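You operate a simulated robot arm through the tools that you are given. There is no shell and no other tool. Be economical: measure what you need, move in short steps, check, and stop when the job is done.

Carry out the task below with a simulated robot arm. There is one attempt and no reset: what you move stays moved.

JOB
Switch the power switch of the sensor tester on.

It is judged by the outcome, as a careful person would: the job done as asked, and still so three seconds after it is handed in. It fails if anything else is knocked over, pushed out of place, dropped, spilled or broken.

ROBOT AND FRAMES
A 6-joint arm with a two-finger parallel gripper on a trunk, on a base that drives. Base frame: it is fixed to the floor where the robot stands at the start and does not move with it; the origin is under the middle of the robot, x ahead of it, y to its left, z up. Readings come in mm, degrees, newtons and seconds.
Its first joint turns from -115.0 to 115.0 degrees. Places, roughly: power switch of the sensor tester [700, 0, 900]. Payload 4.2 kg.
The tool frame sits at the grasp point between the pads (the TCP): z along the fingers, y along the line on which they close. The tips reach 23 mm beyond it. The gripper opens to 94 mm. The fingers are 38 mm wide and 10 mm thick; the gripper's body (54 by 96 mm) begins 39 mm behind the TCP.
Orientation is that of the tool frame in the base frame, as [roll, pitch, yaw] about the fixed x, y, z axes, in that order (R = Rz(yaw) Ry(pitch) Rx(roll)). With the fingers straight down and closing along the base's y, the tool's x points along the base's -x, its y along +y and its z along -z.

CONTROLS
- The arm moves only by the tool jog_arm. Its argument "rows" is a list of rows, each an object of numbers (a shift or turn left out is 0, a gripper value left out holds the last): "x", "y", "z": the shift along the base's x, y, z in mm; "ax", "ay", "az": the turn, a rotation vector about the base's x, y, z in degrees. In form: [{"x": .., "y": .., "z": .., "ax": .., "ay": .., "az": ..}, ...]. A call has 1 to 10 rows; each row shifts and turns the commanded pose from where the row before left it. "hand" is the finger opening in mm, from 0 to 94, set as the call begins (left out, the last holds). A row lasts 0.2 s, in which the tool goes at most 50 mm and 8.6 degrees; a call with a longer step from one row to the next is refused whole, and so is a gripper value outside its range. Where a pose cannot be reached the arm comes as near as it can. A force on the tool above 40 N (or 10 N above the force at the start of the call, whichever is more), or a blocked arm, ends the call early, and 0.2 s more pass. The fingers move at their own pace (about 108 mm/s each) and stop on an object; they squeeze with about 21 N. The grip force told is the motor's: it shows also when the fingers shut on nothing. Time passes only in rows, and 0.2 s behind the last, so rows that do not move let the fingers close. It gives the time, the measured TCP pose, the force on the tool (base axes), the opening and the grip force at its end, in the units of the frame above (readings bear some noise), with the torque about the TCP (base axes, N m) and any sound that the robot's microphone picked up, and new pictures: "show" is both (left out), scene, wrist or none.
- Cameras (640 x 400 px; columns grow to the right, rows downward): "scene" is now at [238.3, 171, 1401.2]; the picture's right is [-0.25, -0.97, 0.00], its down [-0.48, 0.12, -0.87] and it looks along [0.84, -0.22, -0.50] (base axes); focal length 251 px, centre (320, 200). "wrist" rides on the gripper at [86, 16, -74] in the tool frame; the picture's right is [-0.18, 0.98, 0.00], its down [-0.58, -0.11, -0.81] and it looks along [-0.79, -0.15, 0.59] (tool axes); focal length 243 px, centre (320, 200). There is no depth. A picture from a camera that has moved, and an enlarged one, comes with that camera's place and axes in the base frame and with its lens.
- slide_trunk(by): slides the trunk up (or, below 0, down) by that many mm; the arm and the scene camera ride with it, the base frame stays. It gives what a move gives, with no picture.
- base_move(legs): drives the robot by 1 to 6 legs, each [ahead, turn to the left] in mm and degrees, along the robot's own axes; the way and the turn of a leg run together, so that a leg with both is an arc; at most 1500 mm and 180 degrees a leg. The arm and the cameras ride along, it lands a little off, and it stops where it bumps. It gives what a move gives, and a new picture of the scene camera.
- turn_head(pan, tilt): turns the head with the scene camera to pan (to the left, within 80 degrees either way) and tilt (down, from -29 to 69), counted from straight ahead of the robot. It gives what a move gives, and a new picture of the scene camera.
- enlarge(camera, box): a new picture of the part [left, top, right, bottom] of that camera's present view, enlarged. No time passes.
- hand_in(): hands the job in; it is judged then, once.

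Work in short steps. Places have to be worked out from the pictures, the camera data and where the tool is seen: move nearer, look again, correct. Check each grasp and each placing, and mend what went wrong. You have 120 turns and 260 pictures in all, those below and enlarged ones among them. Open the gripper and draw the arm clear of the work before you hand the job in, unless the task says otherwise; then end with one line.

The tools are called as a command line: name --argument value ..., lists and objects as JSON in quotes. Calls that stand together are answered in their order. jog_arm: Moves the arm, as the interface text tells. Its arguments: {"type":"object","properties":{"rows":{"type":"array","items":{"type":"object","properties":{"x":{"type":"number"},"y":{"type":"number"},"z":{"type":"number"},"ax":{"type":"number"},"ay":{"type":"number"},"az":{"type":"number"}}}},"hand":{"type":"number"},"show":{"type":"string","enum":["both","scene","wrist","none"]}},"required":["rows"]} The other tools are called the same way: slide_trunk (by) slides the trunk up or down; base_move (legs) drives the base; turn_head (pan, tilt) turns the head that bears the scene camera; enlarge (camera, box) takes an enlarged picture of a part of a camera's view; hand_in () hands the job in.

At the start:

```text
time: 0.0
position: [500.0, 45.1, 1218.4]
ee_rot: [180.0, 0.0, -180.0]
wrist_force: [-0.2, -0.8, -0.4]
torque: [0.02, 0.0, 0.01]
grip_width: 94.1
grip_force: 0.1
trunk travel left (down, up): [-750.0, 240.0]
robot x, y, heading: [1.5, -2.7, 0.0]
head pan, tilt: [-14.4, 29.8]
```

scene: 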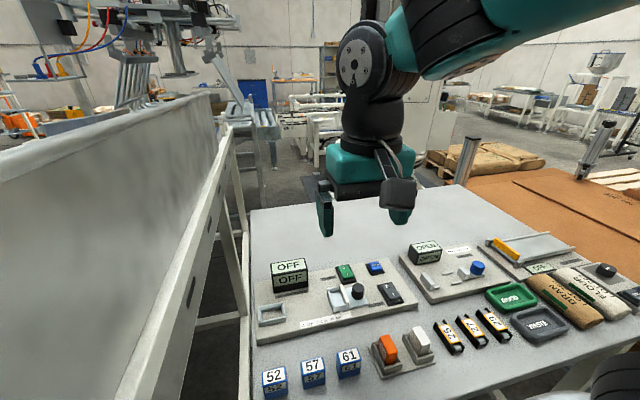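
wrist: 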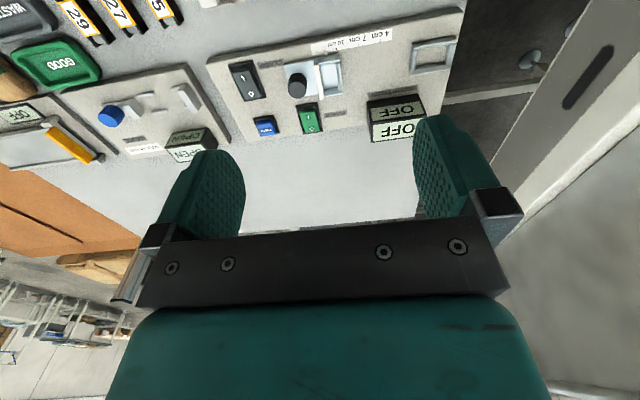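

The scene shows several panels; I need to read which is the sensor tester and which element is its power switch, so I enlarge both views.

enlarge --camera "scene" --box '[245, 230, 425, 345]'

enlarge --camera "wrist" --box '[200, 10, 470, 180]'

enlarge --camera "scene" --box '[390, 220, 640, 376]'

```text
3.48 times, centred on (335, 288) of scene
camera zoom: at [238.3, 171.0, 1401.2], right [-0.25, -0.97, 0.0], down [-0.48, 0.12, -0.87], along [0.84, -0.22, -0.5], focal length 874 px, centre (268, -104)
```

zoom: 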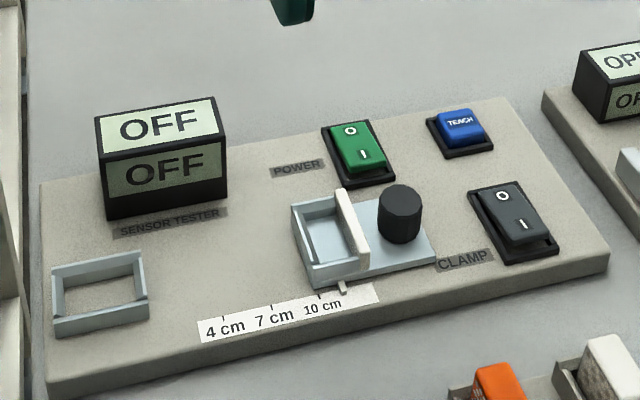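

```text
2.35 times, centred on (335, 95) of wrist
camera zoom: at [413.0, 61.6, 1292.8], right [0.18, 0.98, 0.0], down [0.58, -0.11, 0.81], along [0.79, -0.15, -0.59], focal length 571 px, centre (285, 447)
```

zoom: 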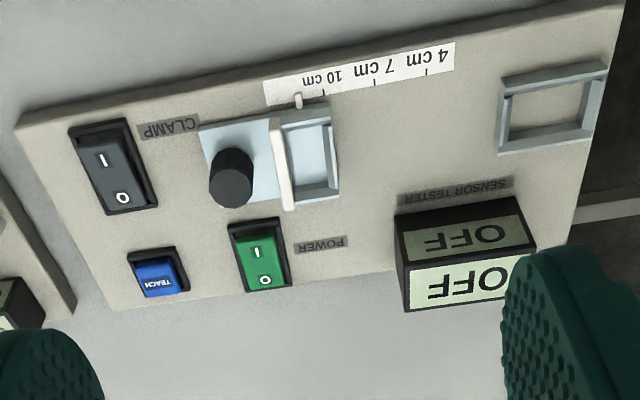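

```text
2.56 times, centred on (515, 298) of scene
camera zoom: at [238.3, 171.0, 1401.2], right [-0.25, -0.97, 0.0], down [-0.48, 0.12, -0.87], along [0.84, -0.22, -0.5], focal length 644 px, centre (-179, -51)
```

zoom: 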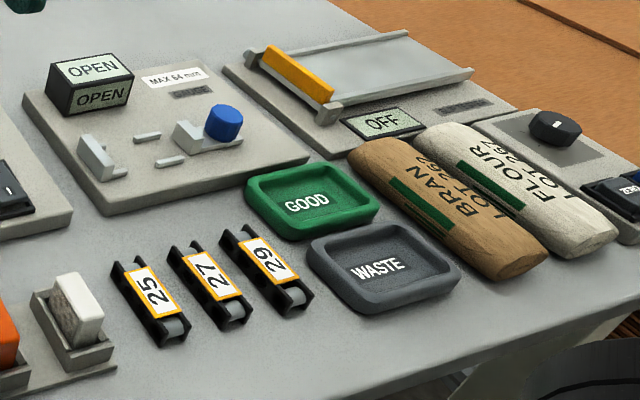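

The green rocker labelled POWER on the sensor tester is the target. It shows O on the far side and I on the robot's side, and I place it roughly at [630, 2, 965]. I close the fingers and move nearer for a better fix.

jog_arm --rows '[{"x": 10, "y": -11, "z": -35}, {"x": 10, "y": -11, "z": -35}, {"x": 10, "y": -11, "z": -35}, {"x": 10, "y": -10, "z": -35}, {}]' --hand 0

```text
time: 1.2
position: [537.6, 1.6, 1077.5]
ee_rot: [179.9, 0.1, 180.0]
wrist_force: [-0.4, -0.1, 0.1]
torque: [0.01, -0.02, -0.06]
grip_width: 0.2
grip_force: 21.0
trunk travel left (down, up): [-750.0, 240.0]
robot x, y, heading: [-2.3, -0.6, 0.2]
head pan, tilt: [-14.4, 29.8]
camera scene: at [238.1, 170.9, 1401.2], right [-0.25, -0.97, 0.0], down [-0.48, 0.12, -0.87], along [0.84, -0.22, -0.5], focal length 251 px, centre (320, 200)
camera wrist: at [451.0, 17.8, 1152.6], right [0.18, 0.98, 0.0], down [0.58, -0.11, 0.81], along [0.79, -0.15, -0.59], focal length 243 px, centre (320, 200)
```

scene: 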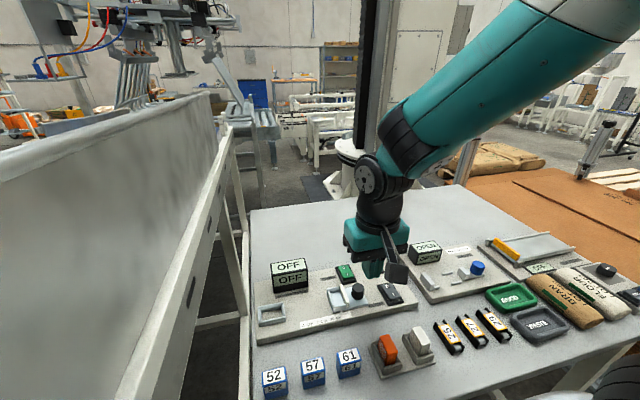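
wrist: 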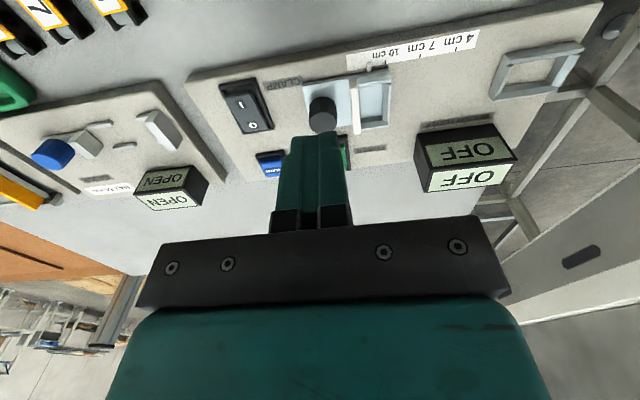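

The fingers hide the switch from the wrist camera, so I shift aside to see it.

jog_arm --rows '[{"y": -30, "z": -15}, {"y": -30, "z": -15}, {}]' --show "none"

enlarge --camera "wrist" --box '[300, 40, 520, 178]'

enlarge --camera "scene" --box '[310, 240, 430, 315]'

```text
time: 2.0
position: [539.2, -57.9, 1049.1]
ee_rot: [-180.0, -0.1, -180.0]
wrist_force: [0.2, -0.3, -0.5]
torque: [0.01, 0.0, 0.04]
grip_width: 0.1
grip_force: 20.8
trunk travel left (down, up): [-750.0, 240.0]
robot x, y, heading: [0.8, -0.2, -0.1]
head pan, tilt: [-14.4, 29.8]
```

```text
2.90 times, centred on (410, 109) of wrist
camera zoom: at [451.8, -41.7, 1123.1], right [0.18, 0.98, 0.0], down [0.58, -0.11, 0.81], along [0.79, -0.15, -0.59], focal length 703 px, centre (59, 464)
```

zoom: 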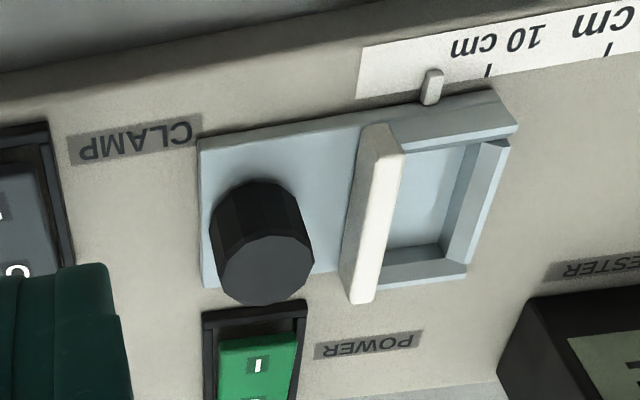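

```text
5.33 times, centred on (370, 278) of scene
camera zoom: at [238.2, 171.0, 1401.2], right [-0.25, -0.97, 0.0], down [-0.48, 0.12, -0.87], along [0.84, -0.22, -0.5], focal length 1341 px, centre (53, -213)
```

zoom: 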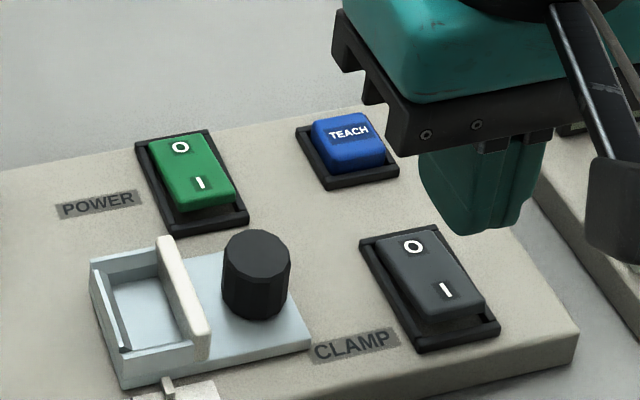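

I mark triangulates to about [651, -4, 938] (both cameras agree), with the near rocker end at x≈636 and the knob at about [594, -9], 955 high. I'll tilt the fingers 25° forward so their near lower corner presses the I end, and hover first.

jog_arm --rows '[{"x": 28, "y": 13, "ay": -6.25}, {"x": 28, "y": 13, "ay": -6.25}, {"x": 28, "y": 14, "z": -15, "ay": -6.25}, {"x": 28, "y": 13, "z": -20, "ay": -6.25}, {}, {}]'

enlarge --camera "scene" --box '[310, 230, 430, 305]'

enlarge --camera "wrist" --box '[220, 60, 440, 198]'

```text
time: 3.4
position: [650.7, -4.3, 1013.0]
ee_rot: [179.9, 25.1, -179.9]
wrist_force: [0.4, 0.2, 0.0]
torque: [0.0, -0.01, -0.01]
grip_width: 0.1
grip_force: 21.0
trunk travel left (down, up): [-750.0, 240.0]
robot x, y, heading: [1.1, -2.1, -0.1]
head pan, tilt: [-14.4, 29.8]
camera scene: at [238.2, 171.0, 1401.2], right [-0.25, -0.97, 0.0], down [-0.48, 0.12, -0.87], along [0.84, -0.22, -0.5], focal length 251 px, centre (320, 200)
camera wrist: at [540.3, 11.9, 1044.1], right [0.17, 0.98, 0.08], down [0.19, -0.11, 0.98], along [0.97, -0.15, -0.2], focal length 243 px, centre (320, 200)
```

scene: 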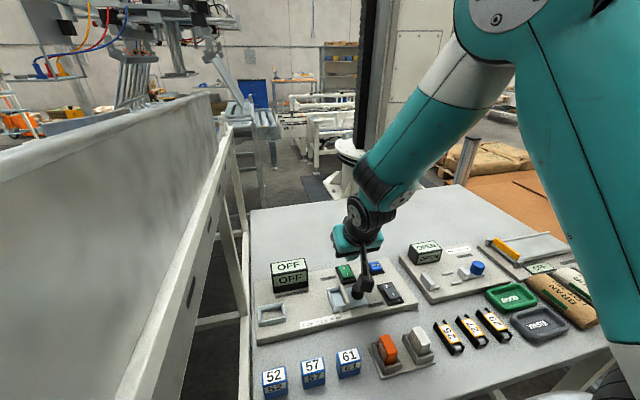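
wrist: 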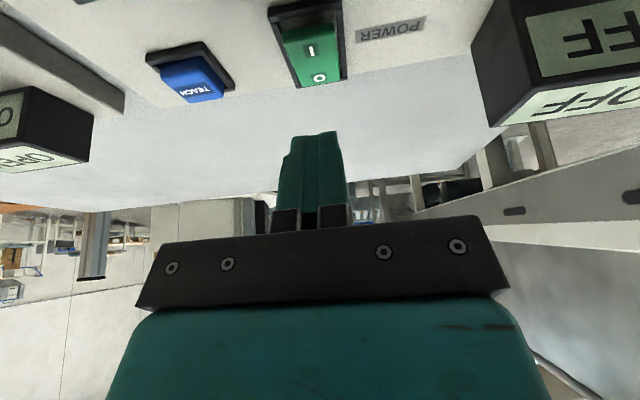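

```text
5.33 times, centred on (370, 268) of scene
camera zoom: at [238.2, 171.0, 1401.2], right [-0.25, -0.97, 0.0], down [-0.48, 0.12, -0.87], along [0.84, -0.22, -0.5], focal length 1341 px, centre (53, -160)
```

zoom: 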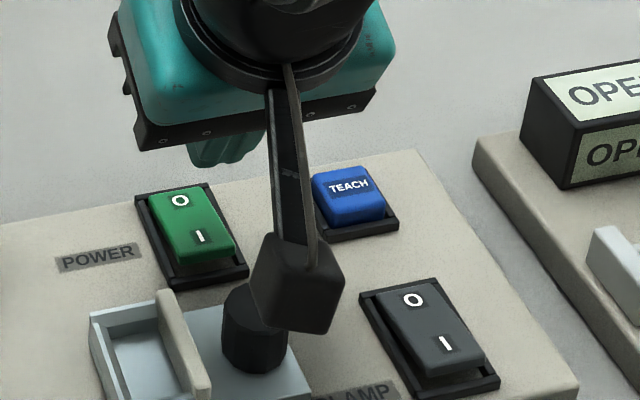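

```text
2.90 times, centred on (330, 129) of wrist
camera zoom: at [540.3, 11.9, 1044.1], right [0.17, 0.98, 0.08], down [0.19, -0.11, 0.98], along [0.97, -0.15, -0.2], focal length 703 px, centre (291, 406)
```

zoom: 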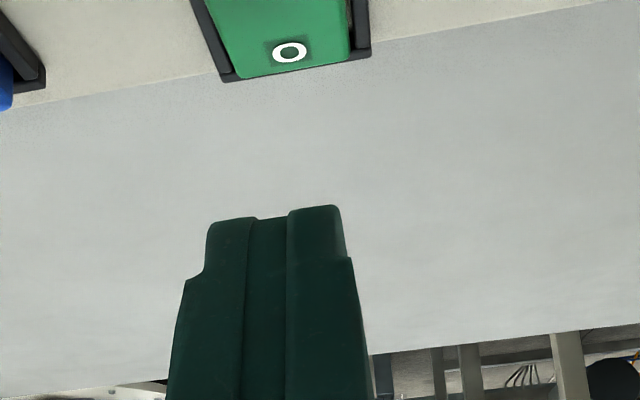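

The wrist view confirms the I mark at [652, -3, 938], and the camera housing clears the knob. I descend in small steps until contact.

jog_arm --rows '[{"x": 1, "z": -12}, {"z": -12}, {"z": -10}, {"z": -4}, {"z": -4}, {"z": -3}]'

enlarge --camera "scene" --box '[260, 230, 420, 330]'

```text
time: 4.8
position: [652.8, -4.6, 966.8]
ee_rot: [-179.9, 25.0, -180.0]
wrist_force: [-0.7, 0.6, 0.2]
torque: [0.0, 0.05, -0.01]
grip_width: 0.0
grip_force: 20.4
trunk travel left (down, up): [-750.0, 240.0]
robot x, y, heading: [2.1, 3.8, -0.1]
head pan, tilt: [-14.4, 29.8]
camera scene: at [238.2, 170.9, 1401.2], right [-0.25, -0.97, 0.0], down [-0.48, 0.12, -0.87], along [0.84, -0.22, -0.5], focal length 251 px, centre (320, 200)
camera wrist: at [542.8, 11.6, 998.8], right [0.17, 0.98, 0.08], down [0.19, -0.11, 0.98], along [0.97, -0.15, -0.2], focal length 243 px, centre (320, 200)
```

scene: 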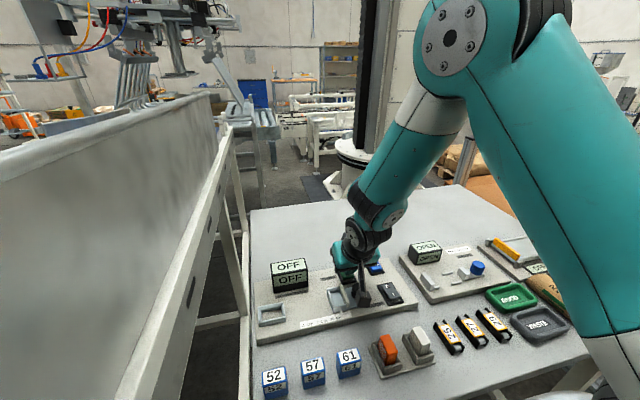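
wrist: 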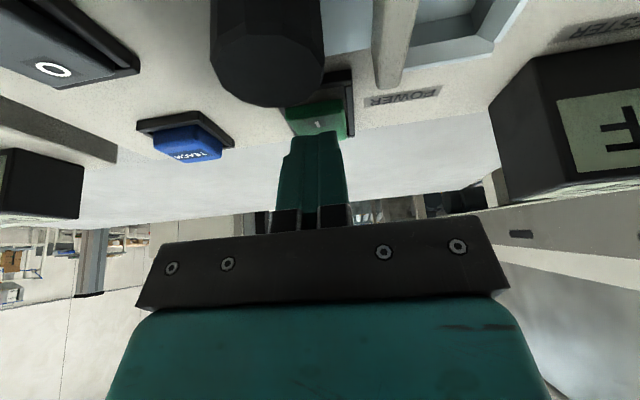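

```text
4.00 times, centred on (340, 280) of scene
camera zoom: at [238.2, 170.9, 1401.2], right [-0.25, -0.97, 0.0], down [-0.48, 0.12, -0.87], along [0.84, -0.22, -0.5], focal length 1006 px, centre (240, -120)
```

zoom: 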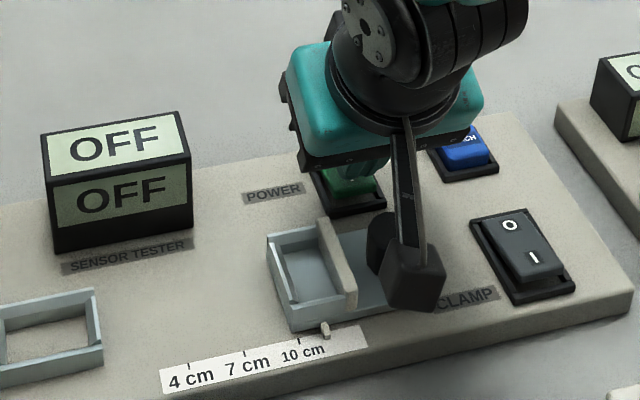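

No contact yet, and the wrist view shows the fingertip slightly beyond the I mark. I shift 10 mm toward the robot, onto the I end, and continue down gently.

jog_arm --rows '[{"x": -5}, {"x": -5}, {"z": -2}, {"z": -2}, {"z": -2}, {"z": -2}]'

enlarge --camera "scene" --box '[260, 230, 420, 330]'

```text
time: 6.2
position: [643.9, -4.3, 959.1]
ee_rot: [-179.9, 25.1, 180.0]
wrist_force: [-0.3, 1.1, -0.8]
torque: [-0.02, 0.0, -0.01]
grip_width: 0.0
grip_force: 21.7
trunk travel left (down, up): [-750.0, 240.0]
robot x, y, heading: [4.5, -3.1, -0.2]
head pan, tilt: [-14.4, 29.8]
camera scene: at [238.2, 170.9, 1401.1], right [-0.25, -0.97, 0.0], down [-0.48, 0.12, -0.87], along [0.84, -0.22, -0.5], focal length 251 px, centre (320, 200)
camera wrist: at [533.1, 11.6, 991.2], right [0.17, 0.98, 0.08], down [0.18, -0.11, 0.98], along [0.97, -0.15, -0.2], focal length 243 px, centre (320, 200)
```

scene: 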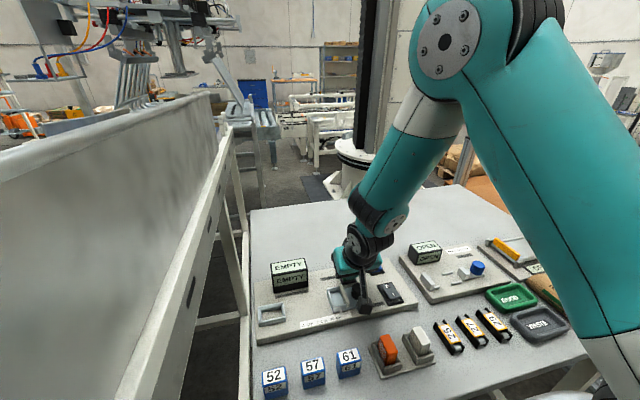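
wrist: 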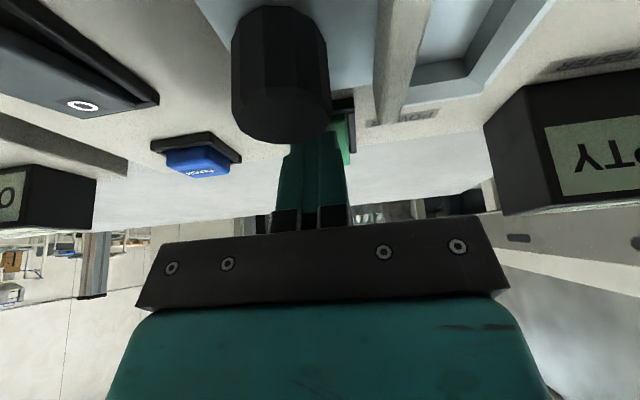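

```text
4.00 times, centred on (340, 280) of scene
camera zoom: at [238.2, 170.9, 1401.1], right [-0.25, -0.97, 0.0], down [-0.48, 0.12, -0.87], along [0.84, -0.22, -0.5], focal length 1006 px, centre (240, -120)
```

zoom: 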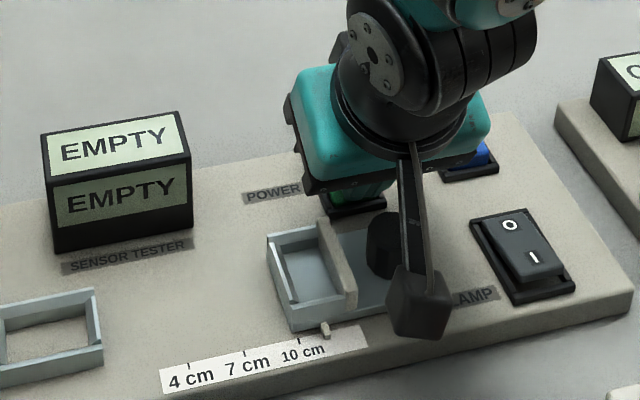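

The display changed from OFF to EMPTY, so the tester is powered on. I retract straight up and check that it stays on.

jog_arm --rows '[{"z": 10}, {"z": 25}, {"z": 40}, {"z": 40}, {"z": 30, "x": -10, "ay": 8}, {"x": -30, "ay": 8}, {"x": -40, "ay": 8}, {"x": -40}, {}]' --hand 0 --show "none"

jog_arm --rows '[{}, {}, {}, {}]' --hand 94

enlarge --camera "scene" --box '[260, 230, 420, 330]'

```text
time: 8.2
position: [523.4, -5.1, 1104.9]
ee_rot: [180.0, 0.8, 179.9]
wrist_force: [0.8, -0.5, 0.0]
torque: [0.01, 0.04, 0.02]
grip_width: 0.4
grip_force: 20.9
trunk travel left (down, up): [-750.0, 240.0]
robot x, y, heading: [0.4, 0.4, -0.2]
head pan, tilt: [-14.4, 29.8]
```

```text
time: 9.2
position: [523.4, -4.6, 1104.1]
ee_rot: [180.0, 0.9, 179.9]
wrist_force: [0.6, -1.2, -0.7]
torque: [0.0, 0.0, -0.01]
grip_width: 94.1
grip_force: 0.1
trunk travel left (down, up): [-750.0, 240.0]
robot x, y, heading: [-0.6, -1.7, 0.0]
head pan, tilt: [-14.4, 29.8]
camera scene: at [238.3, 170.9, 1401.2], right [-0.25, -0.97, 0.0], down [-0.48, 0.12, -0.87], along [0.84, -0.22, -0.5], focal length 251 px, centre (320, 200)
camera wrist: at [434.8, 12.1, 1177.1], right [0.18, 0.98, 0.0], down [0.57, -0.11, 0.82], along [0.8, -0.15, -0.58], focal length 243 px, centre (320, 200)
```

scene: 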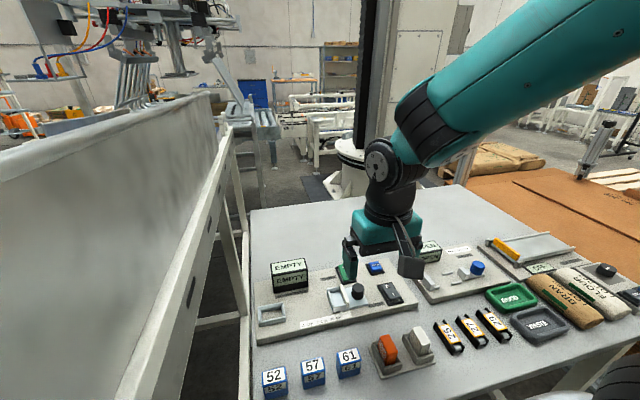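
wrist: 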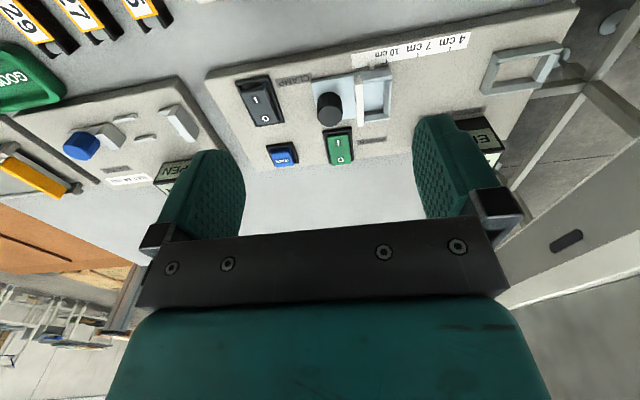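

```text
4.00 times, centred on (340, 280) of scene
camera zoom: at [238.3, 170.9, 1401.2], right [-0.25, -0.97, 0.0], down [-0.48, 0.12, -0.87], along [0.84, -0.22, -0.5], focal length 1006 px, centre (240, -120)
```

zoom: 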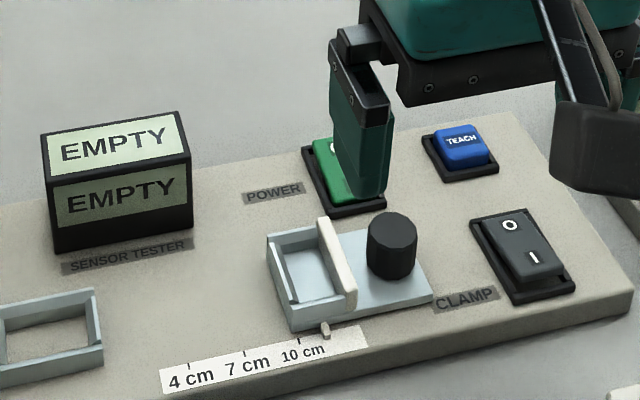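

The tester still reads EMPTY (powered on), nothing else has moved, and the arm is clear with the gripper open. I hand the job in.

hand_in

```text
The job is handed in.
```

The sensor tester's power switch is on: its display changed from OFF to EMPTY and stayed that way after the arm drew clear, with nothing else disturbed.
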